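You operate a simulated robot arm through the tools that you are given. There is no shell and no other tool. Be economical: measure what you need, move in short steps, check, and stop when the job is done.

You are at the controls of a simulated robot arm. One attempt, no reset.

Task
Put the small purple ring on top of the white carton on the top of the grey bench. Then fetch the small orange ring and set it on top of the brown carton on the top of the grey bench. Then put the long black bolt on top of the purple filter. Keep to this order.

It is judged by the outcome, as a careful person would: the job done as asked, and still so three seconds after it is handed in. It fails if anything else is knocked over, pushed out of place, dropped, spilled or broken.

Robot
A 6-joint arm with a three-finger gripper, fixed in place. Base frame: the origin is at the foot of the arm, x ahead of it, y to its left, z up; the work surface is at about z = 0.85. Units: m, degrees, N and s.
Its first joint turns from -166.0 to 166.0 degrees. Payload 4.89 kg.
The tool frame sits at the grasp point between the pads (the TCP): z along the fingers, y along the line on which they close. The tips reach 0.03 m beyond it. Largest opening 0.164 m; the body of the gripper starts 0.125 m behind the TCP.
Orientation is that of the tool frame in the base frame, as a unit quaternion [w, x, y, z]. With the fingers straight down and closing along the base's y, the tool's x points along the base's -x, its y along +y and its z along -z.

Tools
- The arm moves only by the tool jog_arm. Its argument "targets" is a list of rows, each a list of 7 numbers: the shift along the tool's x, y, z in units of 500 mm (1.0 is 500 mm), then the turn, a rotation vector about the tool's x, y, z in units of 120 degrees (1.0 is 120 degrees), then the finger opening in m, from 0 to 0.164. In form: [[x, y, z, ax, ay, az, hand], ...]. A call has 1 to 10 rows; each row is the pose to reach, as a shift and turn from the pose commanded when the call began, along the tool's axes at that moment. A call with a number of a shift or a turn outside -1 to 1 is refused whole. A row lasts 0.2 s, in which the tool goes at most 0.05 m and 8.6 degrees; a call with a longer step from one row to the next is refused whole, and so is a gripper value outside its range. Where a pose cannot be reached the arm comes as near as it can. A force on the tool above 40 N (or 10 N above the force at the start of the call, whichever is more), or a blocked arm, ends the call early, and 0.2 s more pass. Each finger travels about 0.108 m/s and halts on what it meets, pressing with about 44 N; the grip force reading is that of the motor and also rises with nothing between the fingers. The clock runs only during rows and for 0.2 s after the last one: add rows that repeat a pose to give the fingers time. It gives the time, the measured TCP pose, the force on the tool (base axes), the opening and the grip force at its end, in the units of the frame above (readings bear some noise), with the torque about the TCP (base axes, N m) and any sound that the robot's microphone picked up.
- Cameras (640 x 400 px; columns grow to the right, rows downward): "scene" is fixed at [0.399, -0.6485, 1.6102]; the picture's right is [0.95, -0.31, 0.00], its down [-0.16, -0.50, -0.85] and it looks along [0.26, 0.81, -0.53] (base axes); focal length 333 px, centre (320, 200). "wrist" rides on the gripper at [0.076, -0.002, -0.152] in the tool frame; the picture's right is [0.02, 1.00, 0.00], its down [-0.88, 0.02, -0.47] and it looks along [-0.47, 0.01, 0.88] (tool axes); focal length 247 px, centre (320, 200). There is no depth. A picture from a camera that has moved, and an enlarged one, comes with that camera's place and axes in the base frame and with its lens.
- grab_frame(camera): a new picture of that camera. No time passes.
- move_column(by): slides the trunk up (or, below 0, down) by that many m; the arm rides with it, the base frame stays. It gives what a move gives, with no picture.
- zoom(camera, box): a new picture of the part [left, top, right, bottom] of that camera's present view, enlarged. No time passes.
- hand_in(): hands the job in; it is judged then, once.

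Go step by step. Nothing tells you positions but the pictures and the camera data: compare them with the known pose of the tool, close in by small moves and look again before you grip or let go. The budget is 120 turns and 68 pictures, counting those below and the enlarged ones. Unless the task says otherwise, let go and move clear before handing in, and close with one line.

The tools are called after "Emit:" by a JSON object that holds its "api" and its "payload". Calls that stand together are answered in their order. jog_arm: Moves the arm, as the interface text tells. Its arguments: {"type":"object","properties":{"targets":{"type":"array"}},"required":["targets"]} The other tools are called the same way: move_column (by) slides the trunk up or down; grab_frame (camera) takes a picture; zoom (camera, box) takes an enlarged picture of a part of a camera's view; hand_in () hands the job in.

At the start:

```text
clock: 0.0
tool_pos: [0.6575, 0.2392, 1.2044]
tcp_rot: [0.0, 0.0, 1.0, 0.0]
wrist_force: [-0.1, 0.1, -0.1]
ft_torque: [0.02, 0.01, 0.01]
gripper_width: 0.1641
grip_force: 0.1
trunk travel left (down, up): [-0.125, 0.265]
```

scene: 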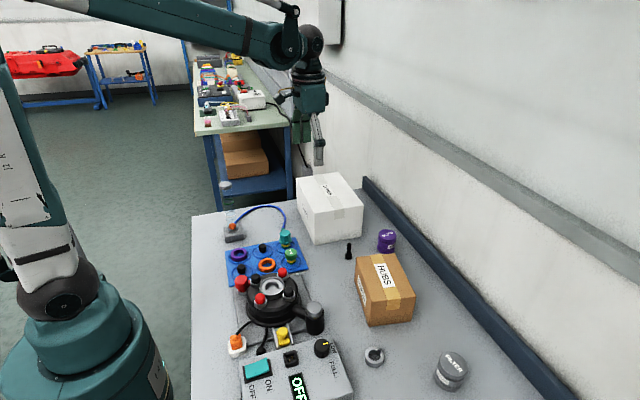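
wrist: 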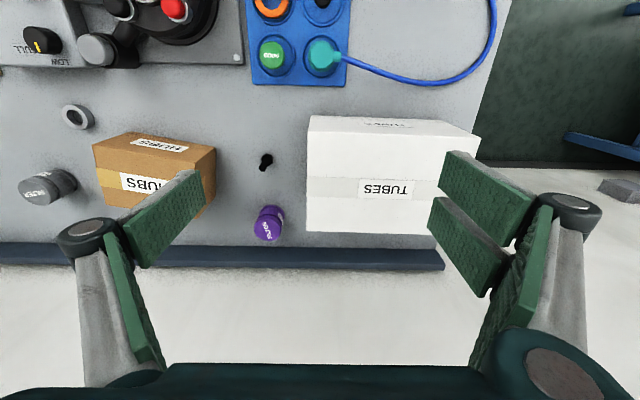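

I see a blue tray with rings and caps, two cartons, a bolt standing upright and a purple filter. I'll zoom in on these first to locate them.

Emit:
{"api": "zoom", "payload": {"camera": "scene", "box": [210, 200, 338, 280]}}

Emit:
{"api": "zoom", "payload": {"camera": "scene", "box": [290, 165, 450, 335]}}

```text
5.00 times, centred on (274, 240) of scene
camera zoom: at [0.399, -0.6485, 1.6102], right [0.95, -0.31, 0.0], down [-0.16, -0.5, -0.85], along [0.26, 0.81, -0.53], focal length 1665 px, centre (550, 0)
```

zoom: 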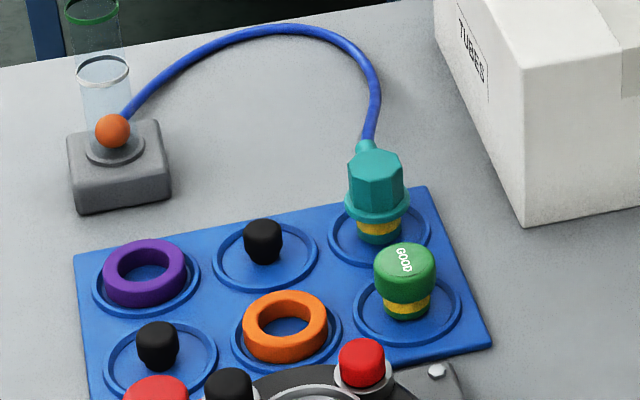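

```text
2.35 times, centred on (370, 250) of scene
camera zoom: at [0.399, -0.6485, 1.6102], right [0.95, -0.31, 0.0], down [-0.16, -0.5, -0.85], along [0.26, 0.81, -0.53], focal length 783 px, centre (202, 82)
```

zoom: 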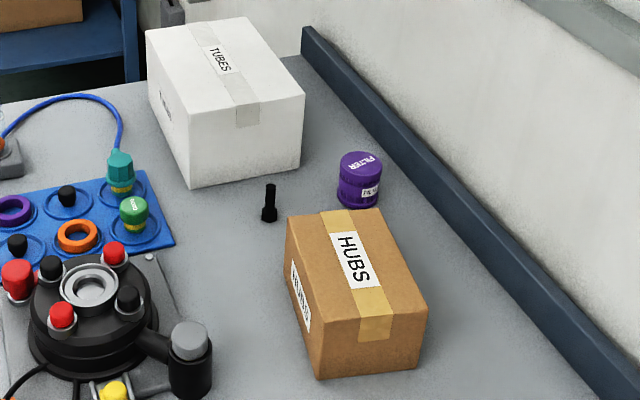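

The purple ring looks to be near (0.40, 0.24) and the orange one near (0.48, 0.16). I'll move above the purple ring and check with the wrist camera.

Emit:
{"api": "jog_arm", "payload": {"targets": [[0.09, 0, 0.03, 0, 0, 0, 0.12], [0.18, 0, 0.06, 0, 0, 0, 0.09], [0.27, 0, 0.1, 0, 0, 0, 0.085], [0.36, 0, 0.14, 0, 0, 0, 0.085], [0.45, 0, 0.17, 0, 0, 0, 0.085], [0.51, 0, 0.2, 0, 0, 0, 0.085], [0.51, 0, 0.2, 0, 0, 0, 0.085]]}}

Emit:
{"api": "grab_frame", "payload": {"camera": "wrist"}}

```text
clock: 1.6
tool_pos: [0.401, 0.2383, 1.1055]
tcp_rot: [0.001, 0.0, 1.0, 0.001]
wrist_force: [0.4, -0.8, -0.1]
ft_torque: [0.04, -0.05, 0.01]
gripper_width: 0.0846
grip_force: 0.1
trunk travel left (down, up): [-0.125, 0.265]
```

```text
63 pictures are left
camera wrist: at [0.3259, 0.2386, 1.2585], right [-0.02, 1.0, 0.0], down [0.88, 0.02, 0.47], along [0.47, 0.01, -0.88], focal length 247 px, centre (320, 200)
```

wrist: 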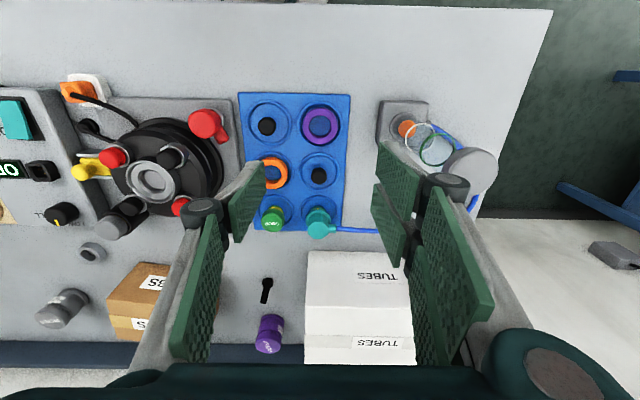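

The purple ring is at about (0.405, 0.240). A tall signal tube stands at about y = 0.36, so I'll turn the gripper 45° to keep clear of it and of the neighbouring caps, then come down part of the way.

Emit:
{"api": "jog_arm", "payload": {"targets": [[-0.008, 0.004, 0, 0, 0, -0.0625, 0.085], [-0.008, 0.004, 0.04, 0, 0, -0.125, 0.085], [-0.008, 0.004, 0.09, 0, 0, -0.1875, 0.085], [-0.008, 0.004, 0.15, 0, 0, -0.25, 0.085], [-0.008, 0.004, 0.22, 0, 0, -0.3125, 0.085], [-0.008, 0.004, 0.28, 0, 0, -0.375, 0.085], [-0.008, 0.004, 0.28, 0, 0, -0.375, 0.085]]}}

Emit:
{"api": "grab_frame", "payload": {"camera": "wrist"}}

Emit:
{"api": "grab_frame", "payload": {"camera": "scene"}}

```text
clock: 3.2
tool_pos: [0.4052, 0.2418, 0.9637]
tcp_rot: [0.0, -0.382, 0.924, 0.0]
wrist_force: [0.3, -0.1, -0.5]
ft_torque: [-0.02, 0.01, 0.0]
gripper_width: 0.085
grip_force: 0.1
trunk travel left (down, up): [-0.125, 0.265]
```

```text
62 pictures are left
camera wrist: at [0.3543, 0.1867, 1.1172], right [-0.72, 0.69, 0.0], down [0.61, 0.64, 0.47], along [0.33, 0.34, -0.88], focal length 247 px, centre (320, 200)
```

wrist: 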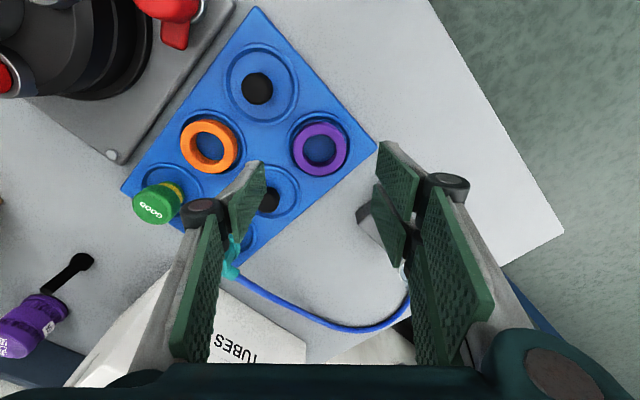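

```text
61 pictures are left
```

scene: 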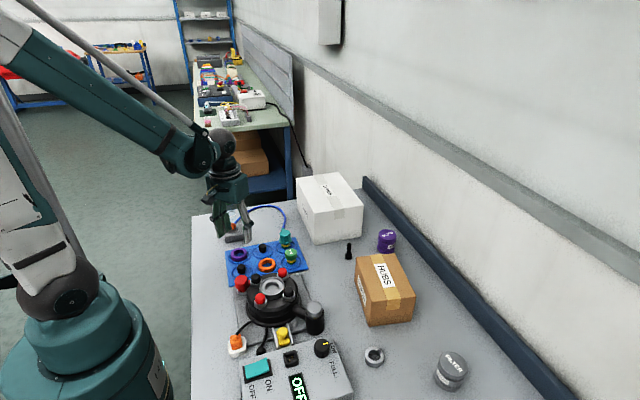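

The ring is centred between the fingers to within about 2 mm. I'll go down most of the way and look again.

Emit:
{"api": "jog_arm", "payload": {"targets": [[0, -0.004, 0.05, 0, 0, 0, 0.085], [0, -0.004, 0.1, 0, 0, 0, 0.085], [0, -0.004, 0.127, 0, 0, 0, 0.085], [0, -0.004, 0.127, 0, 0, 0, 0.085]]}}

Emit:
{"api": "grab_frame", "payload": {"camera": "wrist"}}

Emit:
{"api": "zoom", "payload": {"camera": "scene", "box": [190, 190, 318, 270]}}

```text
clock: 4.2
tool_pos: [0.4069, 0.2393, 0.9007]
tcp_rot: [0.0, -0.382, 0.924, 0.001]
wrist_force: [-0.2, 0.7, -0.4]
ft_torque: [0.02, -0.02, 0.02]
gripper_width: 0.085
grip_force: 0.0
trunk travel left (down, up): [-0.125, 0.265]
```

```text
60 pictures are left
camera wrist: at [0.3553, 0.1844, 1.0544], right [-0.72, 0.69, 0.0], down [0.61, 0.64, 0.47], along [0.33, 0.34, -0.88], focal length 247 px, centre (320, 200)
```

wrist: 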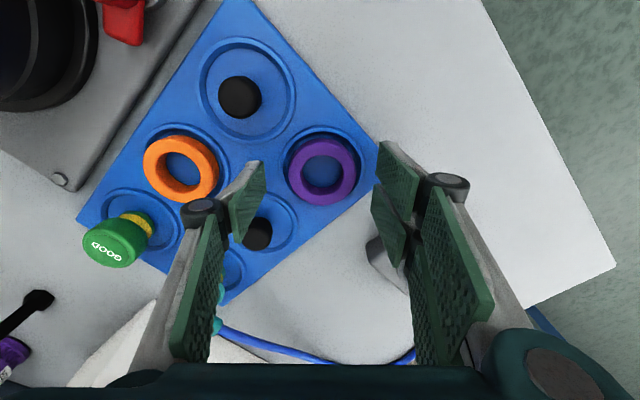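

```text
5.00 times, centred on (254, 230) of scene
camera zoom: at [0.399, -0.6485, 1.6102], right [0.95, -0.31, 0.0], down [-0.16, -0.5, -0.85], along [0.26, 0.81, -0.53], focal length 1665 px, centre (650, 50)
```

zoom: 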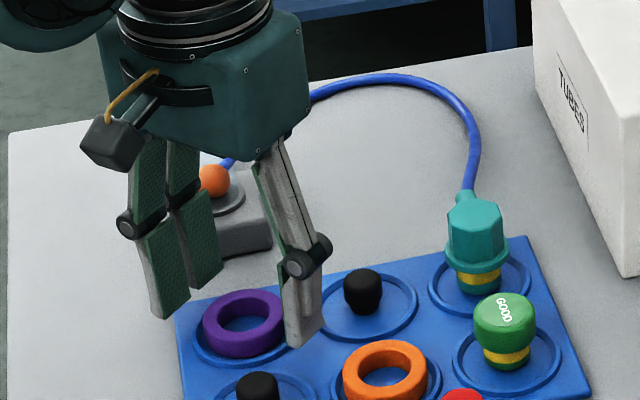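

The ring is centred between the fingers. I'll lower the last bit in small steps and close on it.

Emit:
{"api": "jog_arm", "payload": {"targets": [[0, 0, 0.008, 0, 0, 0, 0.085], [0, 0, 0.016, 0, 0, 0, 0.085], [0, 0, 0.016, 0, 0, 0, 0.065], [0, 0, 0.016, 0, 0, 0, 0.05], [0, 0, 0.016, 0, 0, 0, 0.045], [0, 0, 0.016, 0, 0, 0, 0.045]]}}

Emit:
{"api": "zoom", "payload": {"camera": "scene", "box": [190, 190, 318, 270]}}

```text
clock: 5.6
tool_pos: [0.4065, 0.2389, 0.8925]
tcp_rot: [0.0, -0.383, 0.924, 0.0]
wrist_force: [-0.8, 0.0, 0.6]
ft_torque: [0.02, -0.01, 0.0]
gripper_width: 0.051
grip_force: 43.9
trunk travel left (down, up): [-0.125, 0.265]
```

```text
5.00 times, centred on (254, 230) of scene
camera zoom: at [0.399, -0.6485, 1.6102], right [0.95, -0.31, 0.0], down [-0.16, -0.5, -0.85], along [0.26, 0.81, -0.53], focal length 1665 px, centre (650, 50)
```

zoom: 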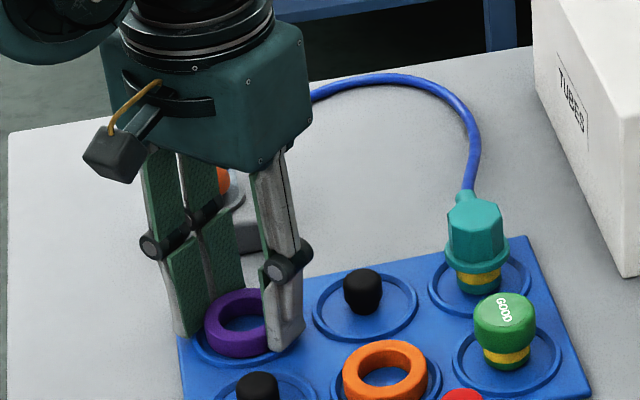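

I have the ring, with the fingers at 0.051 m. I'll lift straight up and look before carrying it to the white carton.

Emit:
{"api": "jog_arm", "payload": {"targets": [[0, 0, -0.03, 0, 0, 0, 0.04], [0, 0, -0.1, 0, 0, 0, 0.04], [0, 0, -0.19, 0, 0, 0, 0.04], [0, 0, -0.28, 0, 0, 0, 0.04], [0, 0, -0.37, 0, 0, 0, 0.04], [0, 0, -0.46, 0, 0, 0, 0.04], [0, 0, -0.5, 0, 0, 0, 0.04]]}}

Emit:
{"api": "grab_frame", "payload": {"camera": "wrist"}}

Emit:
{"api": "jog_arm", "payload": {"targets": [[-0.07, -0.036, 0, 0, 0, 0, 0.04], [-0.14, -0.072, 0, 0, 0, 0, 0.04], [-0.21, -0.108, 0, 0, 0, 0, 0.04], [-0.28, -0.144, 0, 0, 0, 0, 0.04], [-0.35, -0.18, 0, 0, 0, 0, 0.04], [-0.42, -0.216, 0, 0, 0, 0, 0.04], [-0.49, -0.252, 0, 0, 0, 0, 0.04], [-0.56, -0.288, 0, 0, 0, 0, 0.04], [-0.62, -0.32, 0, 0, 0, 0, 0.04], [-0.62, -0.32, 0, 0, 0, 0, 0.04]]}}

Emit:
{"api": "grab_frame", "payload": {"camera": "wrist"}}

Emit:
{"api": "grab_frame", "payload": {"camera": "scene"}}

```text
clock: 7.2
tool_pos: [0.407, 0.2407, 1.1442]
tcp_rot: [0.0, -0.383, 0.924, 0.0]
wrist_force: [0.0, -0.3, -1.1]
ft_torque: [-0.03, 0.04, 0.0]
gripper_width: 0.0511
grip_force: 44.0
trunk travel left (down, up): [-0.125, 0.265]
```

```text
57 pictures are left
camera wrist: at [0.3551, 0.1857, 1.2975], right [-0.72, 0.69, 0.0], down [0.61, 0.64, 0.47], along [0.33, 0.34, -0.88], focal length 247 px, centre (320, 200)
```

wrist: 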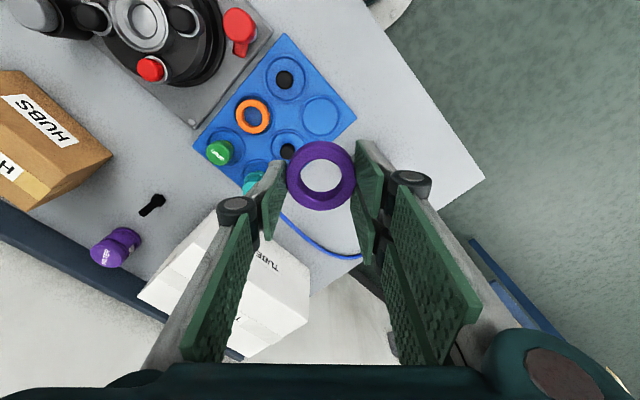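

```text
clock: 9.4
tool_pos: [0.7394, 0.3458, 1.1434]
tcp_rot: [0.0, -0.382, 0.924, 0.0]
wrist_force: [0.4, 0.3, -1.1]
ft_torque: [-0.06, 0.1, -0.01]
gripper_width: 0.0513
grip_force: 44.2
trunk travel left (down, up): [-0.125, 0.265]
```

```text
56 pictures are left
camera wrist: at [0.6885, 0.2913, 1.2959], right [-0.72, 0.69, 0.0], down [0.61, 0.64, 0.47], along [0.33, 0.34, -0.88], focal length 247 px, centre (320, 200)
```

wrist: 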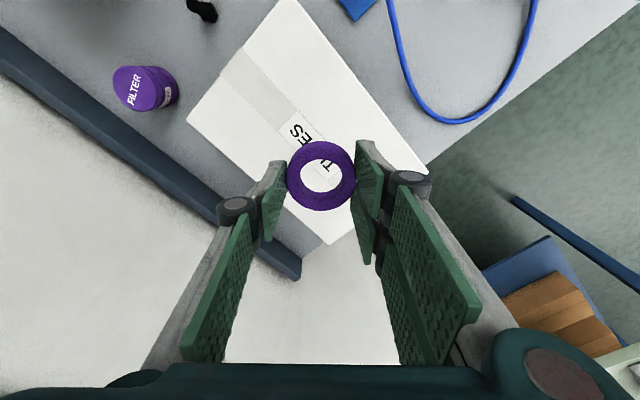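

```text
55 pictures are left
```

scene: 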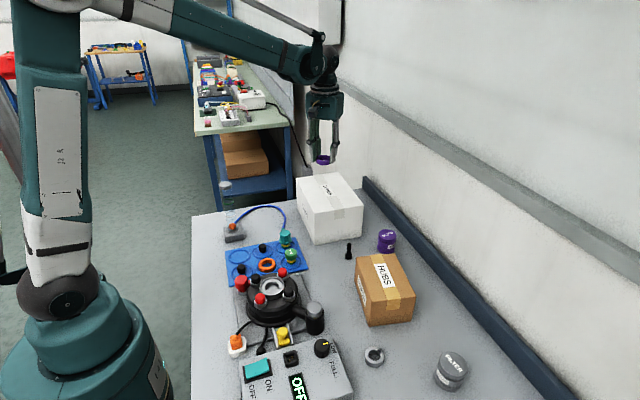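

The white carton's top is centred near (0.757, 0.350) at a height of about 0.985. I'll lower the ring close above it.

Emit:
{"api": "jog_arm", "payload": {"targets": [[-0.02, -0.01, 0.05, 0, 0, 0, 0.04], [-0.026, -0.014, 0.12, 0, 0, 0, 0.04], [-0.026, -0.014, 0.18, 0, 0, 0, 0.04], [-0.026, -0.014, 0.212, 0, 0, 0, 0.04], [-0.026, -0.014, 0.212, 0, 0, 0, 0.04]]}}

Emit:
{"api": "zoom", "payload": {"camera": "scene", "box": [280, 130, 376, 190]}}

Emit:
{"api": "grab_frame", "payload": {"camera": "wrist"}}

```text
clock: 10.6
tool_pos: [0.752, 0.3485, 1.0379]
tcp_rot: [0.0, -0.382, 0.924, 0.0]
wrist_force: [-0.5, 0.2, 0.5]
ft_torque: [-0.05, 0.02, -0.01]
gripper_width: 0.0513
grip_force: 44.1
trunk travel left (down, up): [-0.125, 0.265]
```

```text
6.67 times, centred on (328, 160) of scene
camera zoom: at [0.399, -0.6485, 1.6102], right [0.95, -0.31, 0.0], down [-0.16, -0.5, -0.85], along [0.26, 0.81, -0.53], focal length 2220 px, centre (267, 467)
```

zoom: 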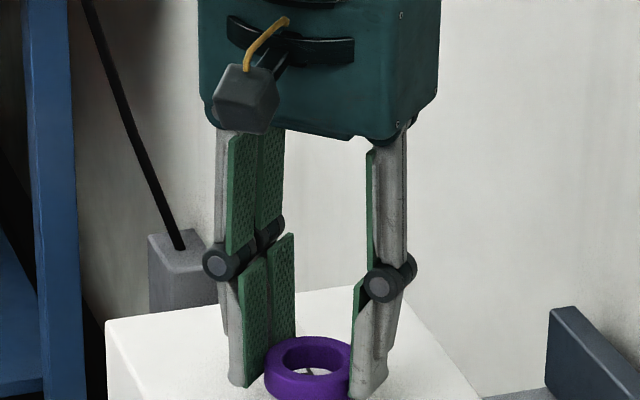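

```text
53 pictures are left
camera wrist: at [0.702, 0.295, 1.1897], right [-0.72, 0.69, 0.0], down [0.61, 0.64, 0.47], along [0.33, 0.34, -0.88], focal length 247 px, centre (320, 200)
```

wrist: 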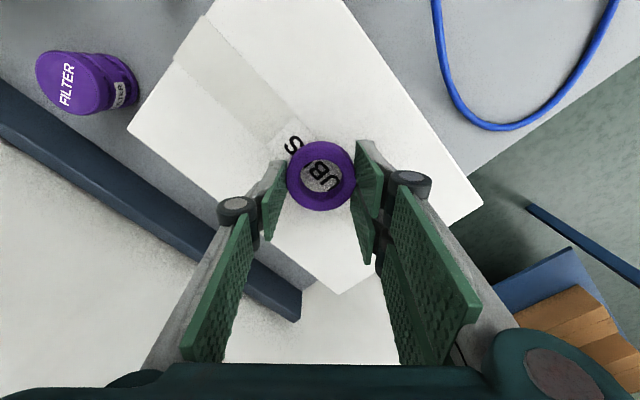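

It's well over the carton, so I'll lower slowly and watch the force.

Emit:
{"api": "jog_arm", "payload": {"targets": [[0, 0, 0.005, 0, 0, 0, 0.04], [0, 0, 0.01, 0, 0, 0, 0.04], [0, 0, 0.015, 0, 0, 0, 0.04], [0, 0, 0.02, 0, 0, 0, 0.04], [0, 0, 0.024, 0, 0, 0, 0.04]]}}

Emit:
{"api": "zoom", "payload": {"camera": "scene", "box": [280, 150, 376, 210]}}

```text
clock: 11.8
tool_pos: [0.7541, 0.349, 1.0256]
tcp_rot: [0.0, -0.382, 0.924, 0.001]
wrist_force: [0.4, 0.0, -0.8]
ft_torque: [-0.01, -0.03, 0.01]
gripper_width: 0.051
grip_force: 43.5
trunk travel left (down, up): [-0.125, 0.265]
```

```text
6.67 times, centred on (328, 180) of scene
camera zoom: at [0.399, -0.6485, 1.6102], right [0.95, -0.31, 0.0], down [-0.16, -0.5, -0.85], along [0.26, 0.81, -0.53], focal length 2220 px, centre (267, 333)
```

zoom: 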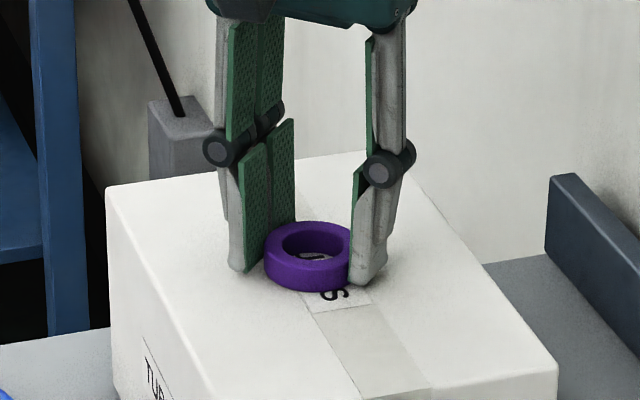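

Nothing has touched yet, so I'll keep going down slowly.

Emit:
{"api": "jog_arm", "payload": {"targets": [[0, 0, 0.004, 0, 0, 0, 0.04], [0, 0, 0.008, 0, 0, 0, 0.04], [0, 0, 0.012, 0, 0, 0, 0.04], [0, 0, 0.016, 0, 0, 0, 0.04]]}}

Emit:
{"api": "zoom", "payload": {"camera": "scene", "box": [280, 150, 376, 210]}}

```text
clock: 12.4
tool_pos: [0.7529, 0.3503, 1.0246]
tcp_rot: [0.001, -0.383, 0.924, 0.0]
wrist_force: [-3.9, -2.2, 25.5]
ft_torque: [-0.41, -0.06, -0.04]
gripper_width: 0.0514
grip_force: 44.2
trunk travel left (down, up): [-0.125, 0.265]
stopped in row 3: the force on the tool passed its limit at 44 N (the readings are from after the stop); the commanded pose is now the measured one
```

```text
6.67 times, centred on (328, 180) of scene
camera zoom: at [0.399, -0.6485, 1.6102], right [0.95, -0.31, 0.0], down [-0.16, -0.5, -0.85], along [0.26, 0.81, -0.53], focal length 2220 px, centre (267, 333)
```

zoom: 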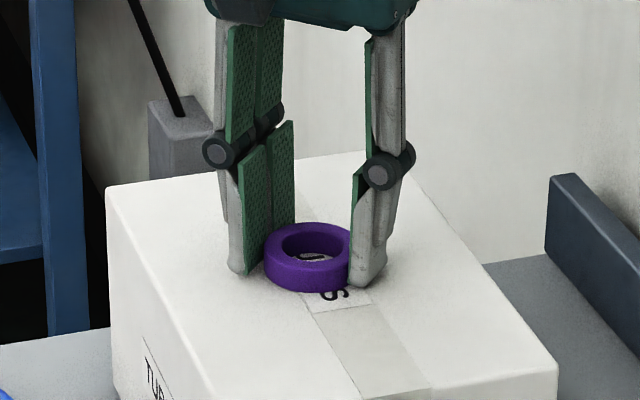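

It's in contact. I'll ease the pressure a touch, open gently and rise straight up.

Emit:
{"api": "jog_arm", "payload": {"targets": [[0, 0, -0.002, 0, 0, 0, 0.04], [0, 0, -0.002, 0, 0, 0, 0.055], [0, 0, -0.002, 0, 0, 0, 0.07], [0, 0, -0.002, 0, 0, 0, 0.08], [0, 0, -0.03, 0, 0, 0, 0.08], [0, 0, -0.1, 0, 0, 0, 0.08], [0, 0, -0.18, 0, 0, 0, 0.08], [0, 0, -0.24, 0, 0, 0, 0.08]]}}

Emit:
{"api": "grab_frame", "payload": {"camera": "scene"}}

```text
clock: 14.2
tool_pos: [0.7531, 0.3506, 1.1434]
tcp_rot: [0.0, -0.383, 0.924, 0.0]
wrist_force: [-0.5, 0.5, -0.1]
ft_torque: [-0.03, 0.1, 0.02]
gripper_width: 0.0803
grip_force: 0.0
trunk travel left (down, up): [-0.125, 0.265]
```

```text
50 pictures are left
```

scene: 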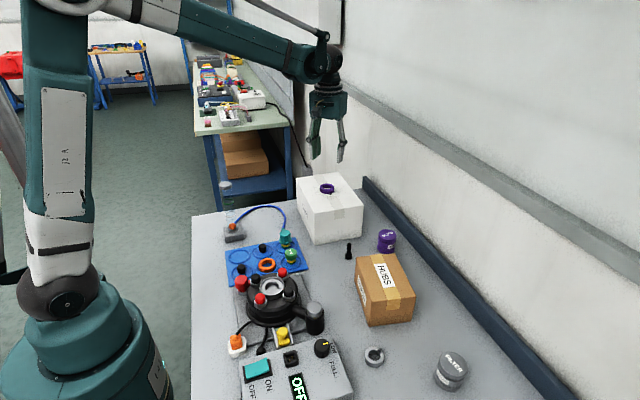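

The purple ring sits on the white carton. Next I'll move above the orange ring.

Emit:
{"api": "jog_arm", "payload": {"targets": [[0.081, 0.014, 0, 0, 0, 0, 0.085], [0.162, 0.028, 0, 0, 0, 0, 0.085], [0.243, 0.042, 0, 0, 0, 0, 0.085], [0.325, 0.056, 0, 0, 0, 0, 0.085], [0.406, 0.07, 0, 0, 0, 0, 0.085], [0.487, 0.083, 0, 0, 0, 0, 0.085], [0.568, 0.097, 0, 0, 0, 0, 0.085], [0.649, 0.111, 0, 0, 0, 0, 0.085], [0.649, 0.111, 0.09, 0, 0, 0, 0.085], [0.649, 0.111, 0.18, 0, 0, 0, 0.085]]}}

Emit:
{"api": "grab_frame", "payload": {"camera": "wrist"}}

Emit:
{"api": "zoom", "payload": {"camera": "scene", "box": [200, 170, 392, 290]}}

```text
clock: 16.4
tool_pos: [0.4826, 0.1603, 1.0517]
tcp_rot: [0.001, -0.382, 0.924, -0.001]
wrist_force: [-2.4, -0.5, 0.7]
ft_torque: [0.1, -0.36, -0.01]
gripper_width: 0.0849
grip_force: 0.0
trunk travel left (down, up): [-0.125, 0.265]
```

```text
49 pictures are left
camera wrist: at [0.4311, 0.1052, 1.2051], right [-0.72, 0.69, 0.0], down [0.61, 0.64, 0.47], along [0.33, 0.34, -0.88], focal length 247 px, centre (320, 200)
```

wrist: 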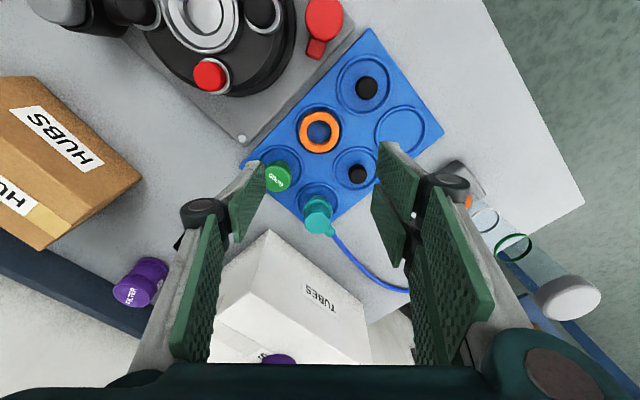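

```text
3.33 times, centred on (296, 230) of scene
camera zoom: at [0.399, -0.6485, 1.6102], right [0.95, -0.31, 0.0], down [-0.16, -0.5, -0.85], along [0.26, 0.81, -0.53], focal length 1110 px, centre (400, 100)
```

zoom: 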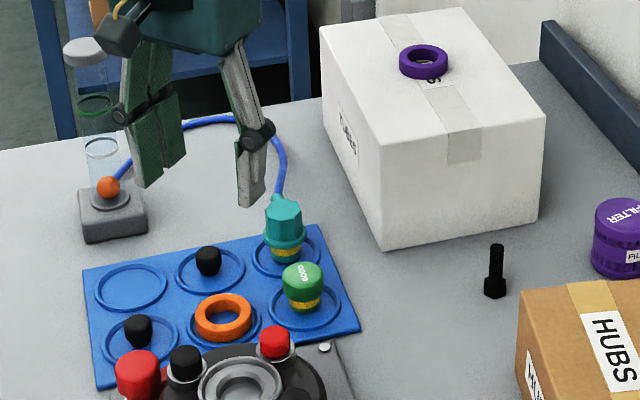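

The orange ring is at about (0.485, 0.160). I'll descend over it.

Emit:
{"api": "jog_arm", "payload": {"targets": [[-0.0037, -0.0037, 0.08, 0, 0, 0, 0.085], [-0.0037, -0.0037, 0.16, 0, 0, 0, 0.085], [-0.0037, -0.0037, 0.24, 0, 0, 0, 0.085], [-0.0037, -0.0037, 0.285, 0, 0, 0, 0.085], [-0.0037, -0.0037, 0.285, 0, 0, 0, 0.085]]}}

Emit:
{"api": "grab_frame", "payload": {"camera": "wrist"}}

Emit:
{"api": "zoom", "payload": {"camera": "scene", "box": [210, 200, 338, 280]}}

```text
clock: 17.6
tool_pos: [0.4884, 0.1613, 0.9114]
tcp_rot: [0.001, -0.382, 0.924, 0.0]
wrist_force: [0.8, 0.8, 0.7]
ft_torque: [-0.01, 0.06, 0.0]
gripper_width: 0.085
grip_force: 0.1
trunk travel left (down, up): [-0.125, 0.265]
```

```text
47 pictures are left
camera wrist: at [0.4365, 0.1061, 1.063], right [-0.72, 0.69, 0.0], down [0.61, 0.64, 0.47], along [0.33, 0.34, -0.88], focal length 247 px, centre (320, 200)
```

wrist: 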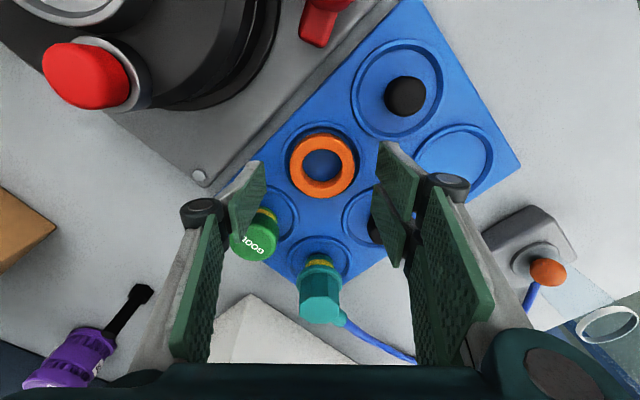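

```text
5.00 times, centred on (274, 240) of scene
camera zoom: at [0.399, -0.6485, 1.6102], right [0.95, -0.31, 0.0], down [-0.16, -0.5, -0.85], along [0.26, 0.81, -0.53], focal length 1665 px, centre (550, 0)
```

zoom: 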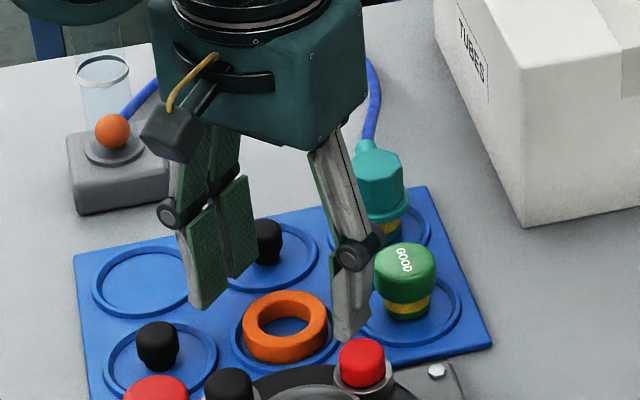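

It's aligned to within a few millimetres. I'll correct that, make the final descent and close.

Emit:
{"api": "jog_arm", "payload": {"targets": [[0.006, 0, 0.014, 0, 0, 0, 0.082], [0.008, 0, 0.028, 0, 0, 0, 0.078], [0.008, 0, 0.037, 0, 0, 0, 0.075], [0.008, 0, 0.037, 0, 0, 0, 0.06], [0.008, 0, 0.037, 0, 0, 0, 0.045], [0.008, 0, 0.037, 0, 0, 0, 0.04], [0.008, 0, 0.037, 0, 0, 0, 0.04]]}}

Emit:
{"api": "zoom", "payload": {"camera": "scene", "box": [210, 200, 338, 280]}}

```text
clock: 19.2
tool_pos: [0.4856, 0.1581, 0.8929]
tcp_rot: [0.001, -0.383, 0.924, -0.001]
wrist_force: [-1.0, 3.0, 17.3]
ft_torque: [0.02, 0.23, -0.05]
gripper_width: 0.0515
grip_force: 43.9
trunk travel left (down, up): [-0.125, 0.265]
```

```text
5.00 times, centred on (274, 240) of scene
camera zoom: at [0.399, -0.6485, 1.6102], right [0.95, -0.31, 0.0], down [-0.16, -0.5, -0.85], along [0.26, 0.81, -0.53], focal length 1665 px, centre (550, 0)
```

zoom: 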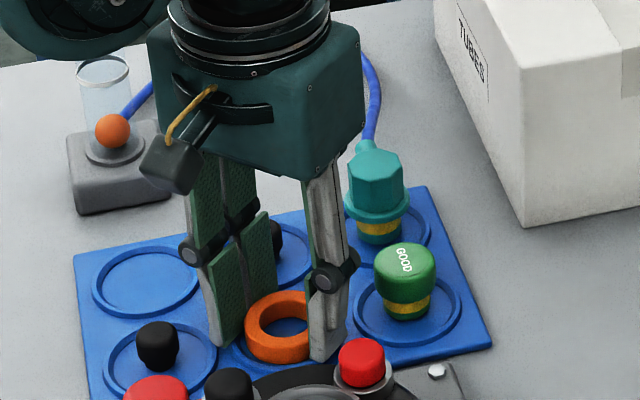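

I have the orange ring. I'll lift it and travel to above the brown carton, near (0.765, -0.07).

Emit:
{"api": "jog_arm", "payload": {"targets": [[0, 0, -0.03, 0, 0, 0, 0.04], [0, 0, -0.1, 0, 0, 0, 0.04], [0, 0, -0.19, 0, 0, 0, 0.04], [0, 0, -0.28, 0, 0, 0, 0.04], [0, 0, -0.37, 0, 0, 0, 0.04], [0, 0, -0.46, 0, 0, 0, 0.04]]}}

Emit:
{"api": "jog_arm", "payload": {"targets": [[-0.007, -0.08, 0, 0, 0, 0, 0.04], [-0.014, -0.16, 0, 0, 0, 0, 0.04], [-0.021, -0.24, 0, 0, 0, 0, 0.04], [-0.028, -0.32, 0, 0, 0, 0, 0.04], [-0.035, -0.4, 0, 0, 0, 0, 0.04], [-0.045, -0.48, 0, 0, 0, 0, 0.04], [-0.055, -0.56, 0, 0, 0, 0, 0.04], [-0.062, -0.64, 0, 0, 0, 0, 0.04], [-0.069, -0.72, 0, 0, 0, 0, 0.04], [-0.069, -0.72, 0, 0, 0, 0, 0.04]]}}

Emit:
{"api": "grab_frame", "payload": {"camera": "wrist"}}

Emit:
{"api": "grab_frame", "payload": {"camera": "scene"}}

```text
clock: 20.6
tool_pos: [0.487, 0.1584, 1.1209]
tcp_rot: [0.0, -0.383, 0.924, 0.0]
wrist_force: [0.4, -0.3, -0.9]
ft_torque: [-0.03, 0.17, -0.03]
gripper_width: 0.0515
grip_force: 44.7
trunk travel left (down, up): [-0.125, 0.265]
```

```text
clock: 22.8
tool_pos: [0.7655, -0.0731, 1.1199]
tcp_rot: [0.0, -0.381, 0.924, 0.0]
wrist_force: [0.4, 0.1, 0.0]
ft_torque: [0.02, 0.1, 0.01]
gripper_width: 0.0513
grip_force: 44.1
trunk travel left (down, up): [-0.125, 0.265]
```

```text
44 pictures are left
camera wrist: at [0.7135, -0.1283, 1.2741], right [-0.72, 0.69, 0.0], down [0.61, 0.64, 0.47], along [0.33, 0.34, -0.88], focal length 247 px, centre (320, 200)
```

wrist: 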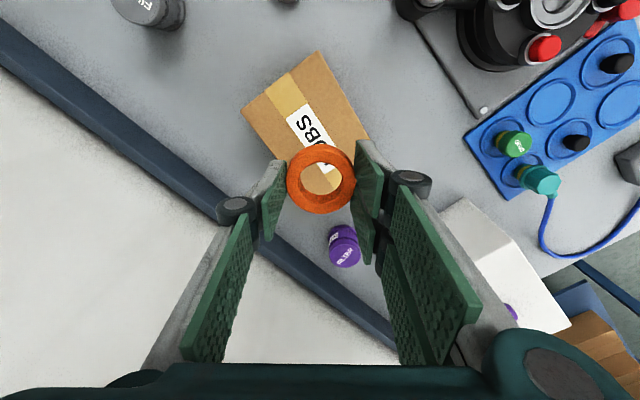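

```text
43 pictures are left
```

scene: 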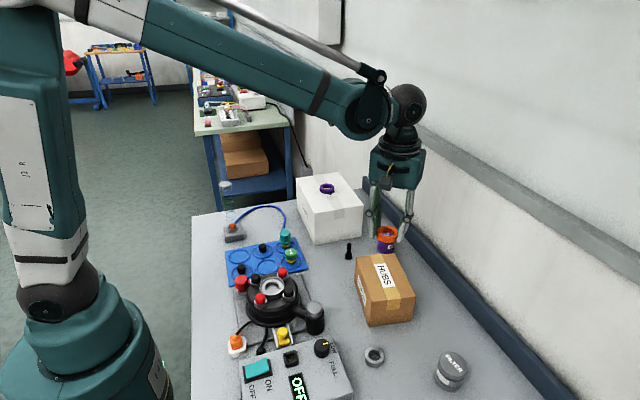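

The brown carton's top is centred near (0.770, -0.068). I'll lower the ring toward it.

Emit:
{"api": "jog_arm", "payload": {"targets": [[-0.011, 0, 0.05, 0, 0, 0, 0.04], [-0.011, 0, 0.12, 0, 0, 0, 0.04], [-0.011, 0, 0.18, 0, 0, 0, 0.04], [-0.011, 0, 0.2, 0, 0, 0, 0.04], [-0.011, 0, 0.2, 0, 0, 0, 0.04]]}}

Emit:
{"api": "zoom", "payload": {"camera": "scene", "box": [330, 230, 442, 300]}}

```text
clock: 24.0
tool_pos: [0.7683, -0.0693, 1.0205]
tcp_rot: [0.0, -0.383, 0.924, 0.0]
wrist_force: [-0.4, 0.1, -0.8]
ft_torque: [0.04, 0.05, 0.02]
gripper_width: 0.0514
grip_force: 43.7
trunk travel left (down, up): [-0.125, 0.265]
```

```text
5.71 times, centred on (386, 265) of scene
camera zoom: at [0.399, -0.6485, 1.6102], right [0.95, -0.31, 0.0], down [-0.16, -0.5, -0.85], along [0.26, 0.81, -0.53], focal length 1902 px, centre (-57, -171)
```

zoom: 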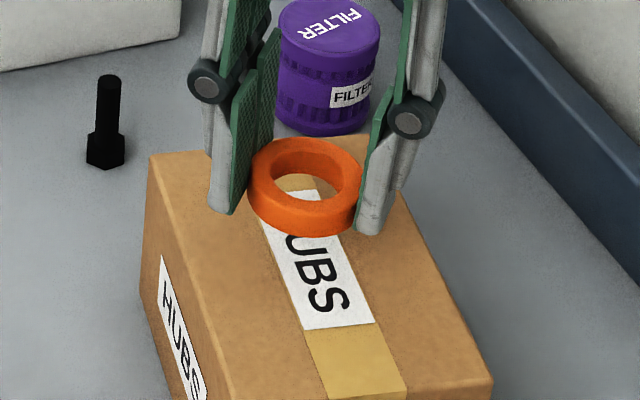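

The ring is still a few centimetres above the carton, so I'll go slowly down until it touches.

Emit:
{"api": "jog_arm", "payload": {"targets": [[0, 0, 0.006, 0, 0, 0, 0.04], [0, 0, 0.012, 0, 0, 0, 0.04], [0, 0, 0.018, 0, 0, 0, 0.04], [0, 0, 0.024, 0, 0, 0, 0.04], [0, 0, 0.03, 0, 0, 0, 0.04], [0, 0, 0.036, 0, 0, 0, 0.04], [0, 0, 0.04, 0, 0, 0, 0.04], [0, 0, 0.044, 0, 0, 0, 0.04]]}}

Emit:
{"api": "zoom", "payload": {"camera": "scene", "box": [330, 230, 442, 300]}}

```text
clock: 25.8
tool_pos: [0.7678, -0.0687, 1.0001]
tcp_rot: [0.001, -0.382, 0.924, 0.0]
wrist_force: [0.2, -0.9, -0.5]
ft_torque: [0.0, -0.01, -0.02]
gripper_width: 0.0512
grip_force: 44.2
trunk travel left (down, up): [-0.125, 0.265]
```

```text
5.71 times, centred on (386, 265) of scene
camera zoom: at [0.399, -0.6485, 1.6102], right [0.95, -0.31, 0.0], down [-0.16, -0.5, -0.85], along [0.26, 0.81, -0.53], focal length 1902 px, centre (-57, -171)
```

zoom: 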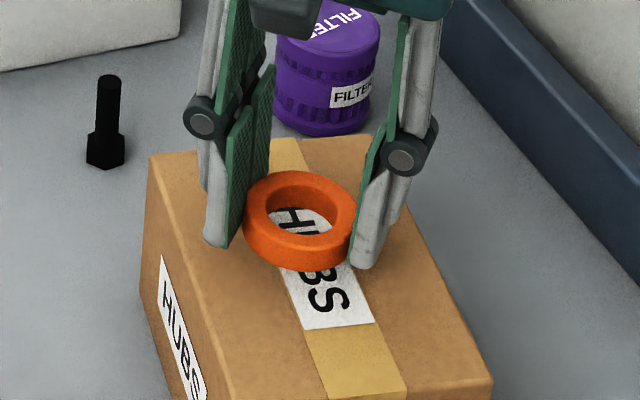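

Emit:
{"api": "jog_arm", "payload": {"targets": [[0, 0, 0.005, 0, 0, 0, 0.04], [0, 0, 0.01, 0, 0, 0, 0.04], [0, 0, 0.015, 0, 0, 0, 0.04], [0, 0, 0.02, 0, 0, 0, 0.04], [0, 0, 0.025, 0, 0, 0, 0.04], [0, 0, 0.029, 0, 0, 0, 0.04], [0, 0, 0.033, 0, 0, 0, 0.04], [0, 0, 0.037, 0, 0, 0, 0.04]]}}

Emit:
{"api": "zoom", "payload": {"camera": "scene", "box": [330, 230, 442, 300]}}

```text
clock: 27.7
tool_pos: [0.768, -0.0689, 0.9841]
tcp_rot: [0.002, -0.383, 0.924, 0.0]
wrist_force: [-4.9, 1.8, 27.5]
ft_torque: [-0.23, -0.1, -0.07]
gripper_width: 0.0514
grip_force: 43.3
trunk travel left (down, up): [-0.125, 0.265]
stopped in row 8: the force on the tool passed its limit at 42 N (the readings are from after the stop); the commanded pose is now the measured one
```

```text
5.71 times, centred on (386, 265) of scene
camera zoom: at [0.399, -0.6485, 1.6102], right [0.95, -0.31, 0.0], down [-0.16, -0.5, -0.85], along [0.26, 0.81, -0.53], focal length 1902 px, centre (-57, -171)
```

zoom: 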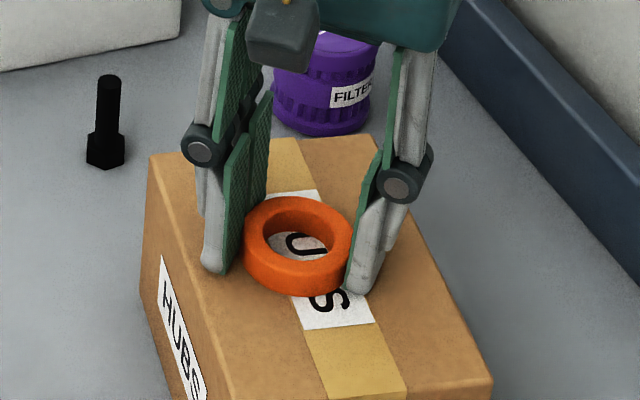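

It's in contact. I'll release it and rise straight up.

Emit:
{"api": "jog_arm", "payload": {"targets": [[0, 0, -0.002, 0, 0, 0, 0.04], [0, 0, -0.002, 0, 0, 0, 0.055], [0, 0, -0.002, 0, 0, 0, 0.07], [0, 0, -0.002, 0, 0, 0, 0.08], [0, 0, -0.03, 0, 0, 0, 0.08], [0, 0, -0.1, 0, 0, 0, 0.08], [0, 0, -0.18, 0, 0, 0, 0.08], [0, 0, -0.26, 0, 0, 0, 0.08], [0, 0, -0.32, 0, 0, 0, 0.08]]}}

Emit:
{"api": "grab_frame", "payload": {"camera": "wrist"}}

Emit:
{"api": "zoom", "payload": {"camera": "scene", "box": [330, 220, 442, 290]}}

```text
clock: 29.7
tool_pos: [0.7698, -0.07, 1.1407]
tcp_rot: [0.001, -0.382, 0.924, -0.001]
wrist_force: [1.1, 0.0, -0.1]
ft_torque: [0.04, 0.09, 0.0]
gripper_width: 0.08
grip_force: 0.1
trunk travel left (down, up): [-0.125, 0.265]
```

```text
39 pictures are left
camera wrist: at [0.7174, -0.1242, 1.2947], right [-0.72, 0.69, 0.0], down [0.61, 0.64, 0.47], along [0.33, 0.34, -0.88], focal length 247 px, centre (320, 200)
```

wrist: 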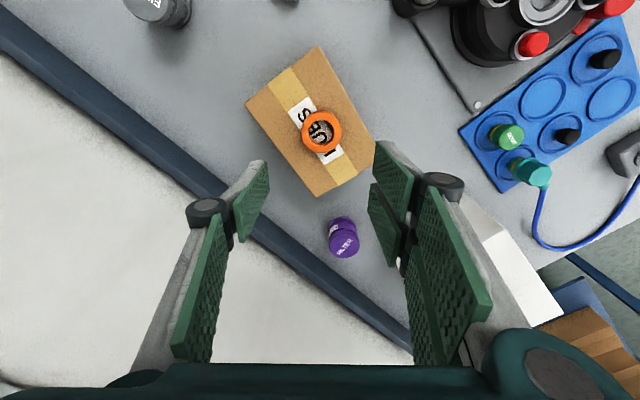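

```text
5.71 times, centred on (386, 255) of scene
camera zoom: at [0.399, -0.6485, 1.6102], right [0.95, -0.31, 0.0], down [-0.16, -0.5, -0.85], along [0.26, 0.81, -0.53], focal length 1902 px, centre (-57, -114)
```

zoom: 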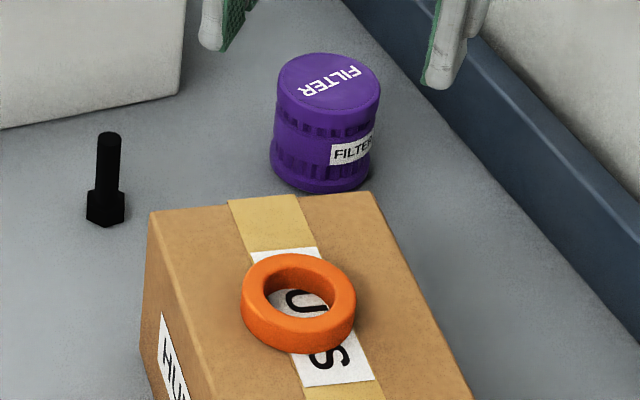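

The orange ring sits on the brown carton. The bolt stands near (0.75, 0.134) and the filter near (0.892, 0.133), and I'll move over the bolt next.

Emit:
{"api": "jog_arm", "payload": {"targets": [[-0.053, 0.063, 0, 0, 0, 0, 0.075], [-0.105, 0.126, 0, 0, 0, 0, 0.07], [-0.158, 0.189, 0, 0, 0, 0, 0.06], [-0.21, 0.252, 0, 0, 0, 0, 0.06], [-0.262, 0.315, 0, 0, 0, 0, 0.06], [-0.262, 0.315, 0.08, 0, 0, 0, 0.06], [-0.262, 0.315, 0.16, 0, 0, 0, 0.06], [-0.262, 0.315, 0.16, 0, 0, 0, 0.06]]}}

Emit:
{"api": "grab_frame", "payload": {"camera": "wrist"}}

Emit:
{"api": "zoom", "payload": {"camera": "scene", "box": [310, 190, 422, 260]}}

```text
clock: 31.5
tool_pos: [0.7505, 0.135, 1.0611]
tcp_rot: [0.002, -0.382, 0.924, -0.001]
wrist_force: [-0.3, 0.4, -0.1]
ft_torque: [-0.05, 0.02, 0.01]
gripper_width: 0.0597
grip_force: 0.0
trunk travel left (down, up): [-0.125, 0.265]
```

```text
37 pictures are left
camera wrist: at [0.6983, 0.0804, 1.2141], right [-0.72, 0.69, 0.0], down [0.61, 0.64, 0.47], along [0.33, 0.34, -0.88], focal length 247 px, centre (320, 200)
```

wrist: 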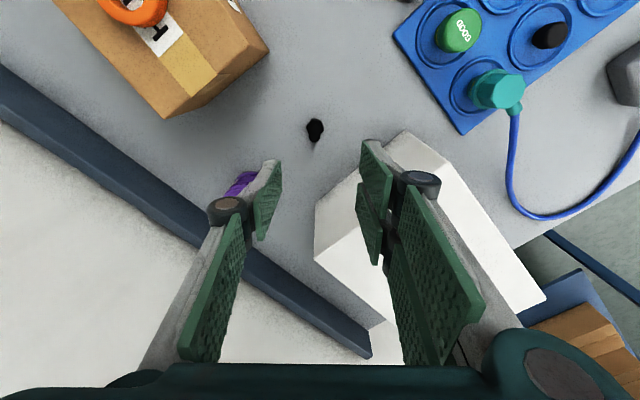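

```text
5.71 times, centred on (366, 225) of scene
camera zoom: at [0.399, -0.6485, 1.6102], right [0.95, -0.31, 0.0], down [-0.16, -0.5, -0.85], along [0.26, 0.81, -0.53], focal length 1902 px, centre (57, 57)
```

zoom: 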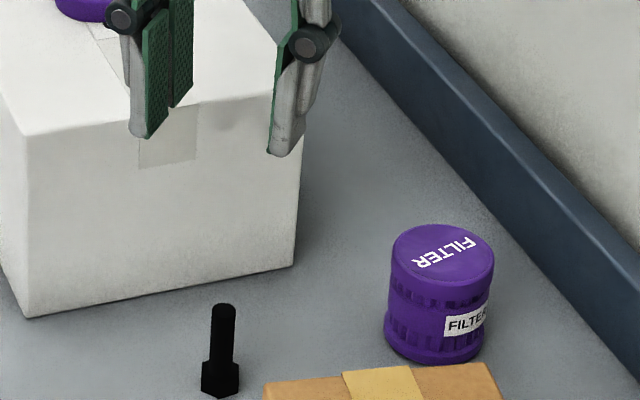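

Emit:
{"api": "zoom", "payload": {"camera": "wrist", "box": [280, 105, 352, 150]}}

```text
8.89 times, centred on (316, 128) of wrist
camera zoom: at [0.6983, 0.0804, 1.2141], right [-0.72, 0.69, 0.0], down [0.61, 0.64, 0.47], along [0.33, 0.34, -0.88], focal length 2195 px, centre (356, 844)
```

zoom: 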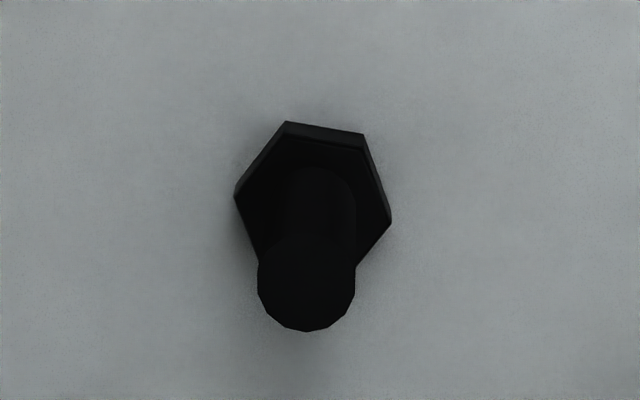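

The bolt is at about (0.756, 0.1295). I'll centre on it and descend to just above its tip.

Emit:
{"api": "jog_arm", "payload": {"targets": [[0, -0.0156, 0.06, 0, 0, 0, 0.06], [0, -0.0156, 0.13, 0, 0, 0, 0.055], [0, -0.0156, 0.19, 0, 0, 0, 0.05], [0, -0.0156, 0.225, 0, 0, 0, 0.05], [0, -0.0156, 0.225, 0, 0, 0, 0.05]]}}

Emit:
{"api": "grab_frame", "payload": {"camera": "wrist"}}

Emit:
{"api": "zoom", "payload": {"camera": "scene", "box": [310, 200, 422, 270]}}

```text
clock: 32.7
tool_pos: [0.7566, 0.129, 0.9485]
tcp_rot: [0.001, -0.382, 0.924, 0.0]
wrist_force: [-0.7, 0.6, -0.2]
ft_torque: [0.02, 0.02, -0.01]
gripper_width: 0.05
grip_force: 0.2
trunk travel left (down, up): [-0.125, 0.265]
```

```text
34 pictures are left
camera wrist: at [0.7048, 0.074, 1.1014], right [-0.72, 0.69, 0.0], down [0.61, 0.64, 0.47], along [0.33, 0.34, -0.88], focal length 247 px, centre (320, 200)
```

wrist: 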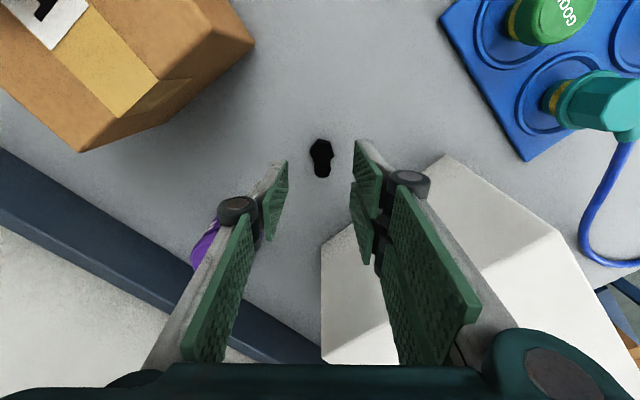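

```text
5.71 times, centred on (366, 235) of scene
camera zoom: at [0.399, -0.6485, 1.6102], right [0.95, -0.31, 0.0], down [-0.16, -0.5, -0.85], along [0.26, 0.81, -0.53], focal length 1902 px, centre (57, 0)
```

zoom: 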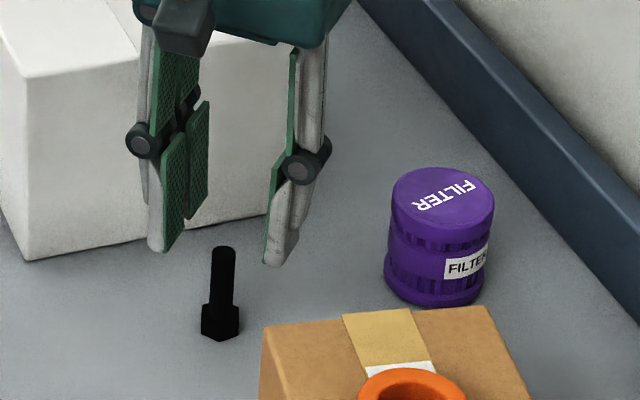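

It's centred. I'll descend around the shaft, keeping the tips just above the head, and close.

Emit:
{"api": "jog_arm", "payload": {"targets": [[-0.003, 0, 0.03, 0, 0, 0, 0.05], [-0.003, 0, 0.06, 0, 0, 0, 0.05], [-0.003, 0, 0.08, 0, 0, 0, 0.05], [-0.003, 0, 0.08, 0, 0, 0, 0.035], [-0.003, 0, 0.08, 0, 0, 0, 0.02], [-0.003, 0, 0.08, 0, 0, 0, 0.006], [-0.003, 0, 0.08, 0, 0, 0, 0.006]]}}

Emit:
{"api": "zoom", "payload": {"camera": "scene", "box": [310, 200, 422, 270]}}

```text
clock: 34.3
tool_pos: [0.7576, 0.1307, 0.9093]
tcp_rot: [0.001, -0.383, 0.924, -0.001]
wrist_force: [-0.1, 0.4, 0.7]
ft_torque: [0.03, -0.01, 0.01]
gripper_width: 0.0114
grip_force: 44.0
trunk travel left (down, up): [-0.125, 0.265]
```

```text
5.71 times, centred on (366, 235) of scene
camera zoom: at [0.399, -0.6485, 1.6102], right [0.95, -0.31, 0.0], down [-0.16, -0.5, -0.85], along [0.26, 0.81, -0.53], focal length 1902 px, centre (57, 0)
```

zoom: 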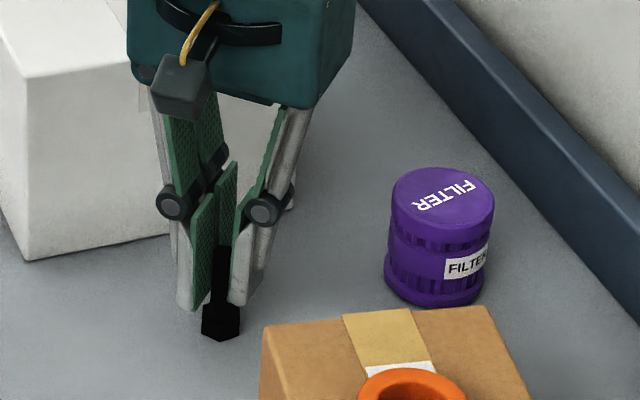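

I have the bolt. I'll lift it and carry it over the filter.

Emit:
{"api": "jog_arm", "payload": {"targets": [[0, 0, -0.02, 0, 0, 0, 0.004], [0, 0, -0.08, 0, 0, 0, 0.004], [0, 0, -0.16, 0, 0, 0, 0.004], [0, 0, -0.24, 0, 0, 0, 0.004], [0, 0, -0.28, 0, 0, 0, 0.004], [-0.05, -0.05, -0.28, 0, 0, 0, 0.004], [-0.1, -0.1, -0.28, 0, 0, 0, 0.004], [-0.15, -0.145, -0.28, 0, 0, 0, 0.004], [-0.19, -0.186, -0.28, 0, 0, 0, 0.004], [-0.19, -0.186, -0.28, 0, 0, 0, 0.004]]}}

Emit:
{"api": "grab_frame", "payload": {"camera": "wrist"}}

Emit:
{"api": "zoom", "payload": {"camera": "scene", "box": [330, 180, 442, 250]}}

```text
clock: 36.5
tool_pos: [0.8903, 0.1317, 1.0498]
tcp_rot: [0.002, -0.382, 0.924, 0.0]
wrist_force: [-0.2, 0.1, -1.1]
ft_torque: [0.01, 0.05, 0.0]
gripper_width: 0.011
grip_force: 43.7
trunk travel left (down, up): [-0.125, 0.265]
```

```text
31 pictures are left
camera wrist: at [0.839, 0.0768, 1.2028], right [-0.72, 0.69, 0.0], down [0.61, 0.64, 0.47], along [0.33, 0.34, -0.88], focal length 247 px, centre (320, 200)
```

wrist: 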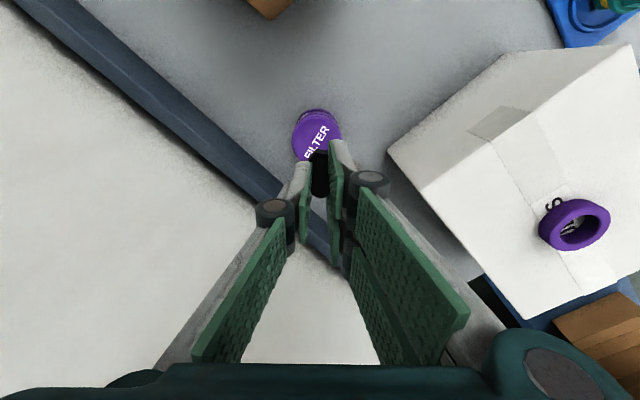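

```text
5.71 times, centred on (386, 215) of scene
camera zoom: at [0.399, -0.6485, 1.6102], right [0.95, -0.31, 0.0], down [-0.16, -0.5, -0.85], along [0.26, 0.81, -0.53], focal length 1902 px, centre (-57, 114)
```

zoom: 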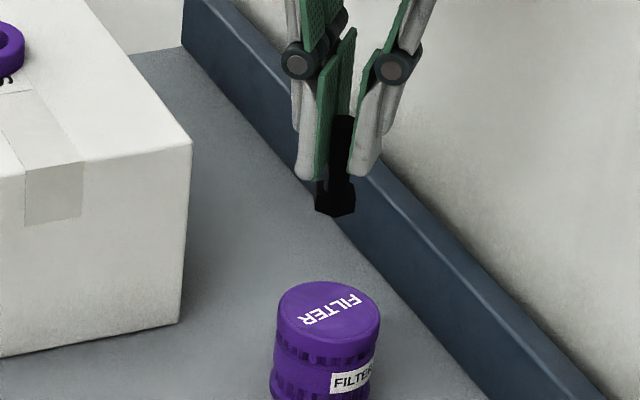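

Emit:
{"api": "zoom", "payload": {"camera": "wrist", "box": [272, 95, 368, 155]}}

Emit:
{"api": "zoom", "payload": {"camera": "wrist", "box": [272, 140, 368, 200]}}

```text
6.67 times, centred on (320, 125) of wrist
camera zoom: at [0.839, 0.0768, 1.2028], right [-0.72, 0.69, 0.0], down [0.61, 0.64, 0.47], along [0.33, 0.34, -0.88], focal length 1646 px, centre (320, 700)
```

zoom: 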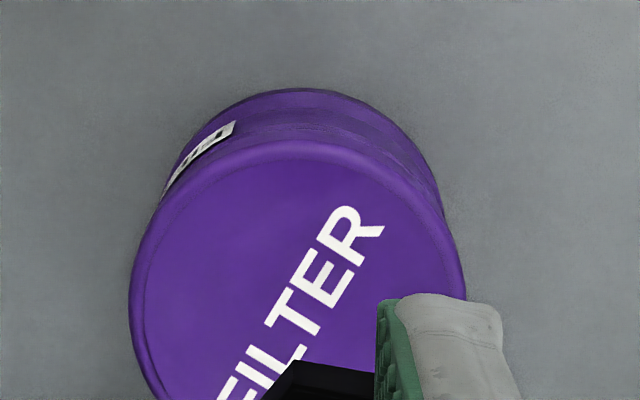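

```text
6.67 times, centred on (320, 170) of wrist
camera zoom: at [0.839, 0.0768, 1.2028], right [-0.72, 0.69, 0.0], down [0.61, 0.64, 0.47], along [0.33, 0.34, -0.88], focal length 1646 px, centre (320, 400)
```

zoom: 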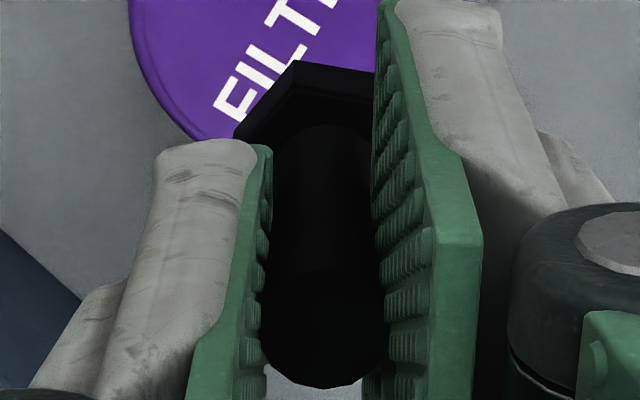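

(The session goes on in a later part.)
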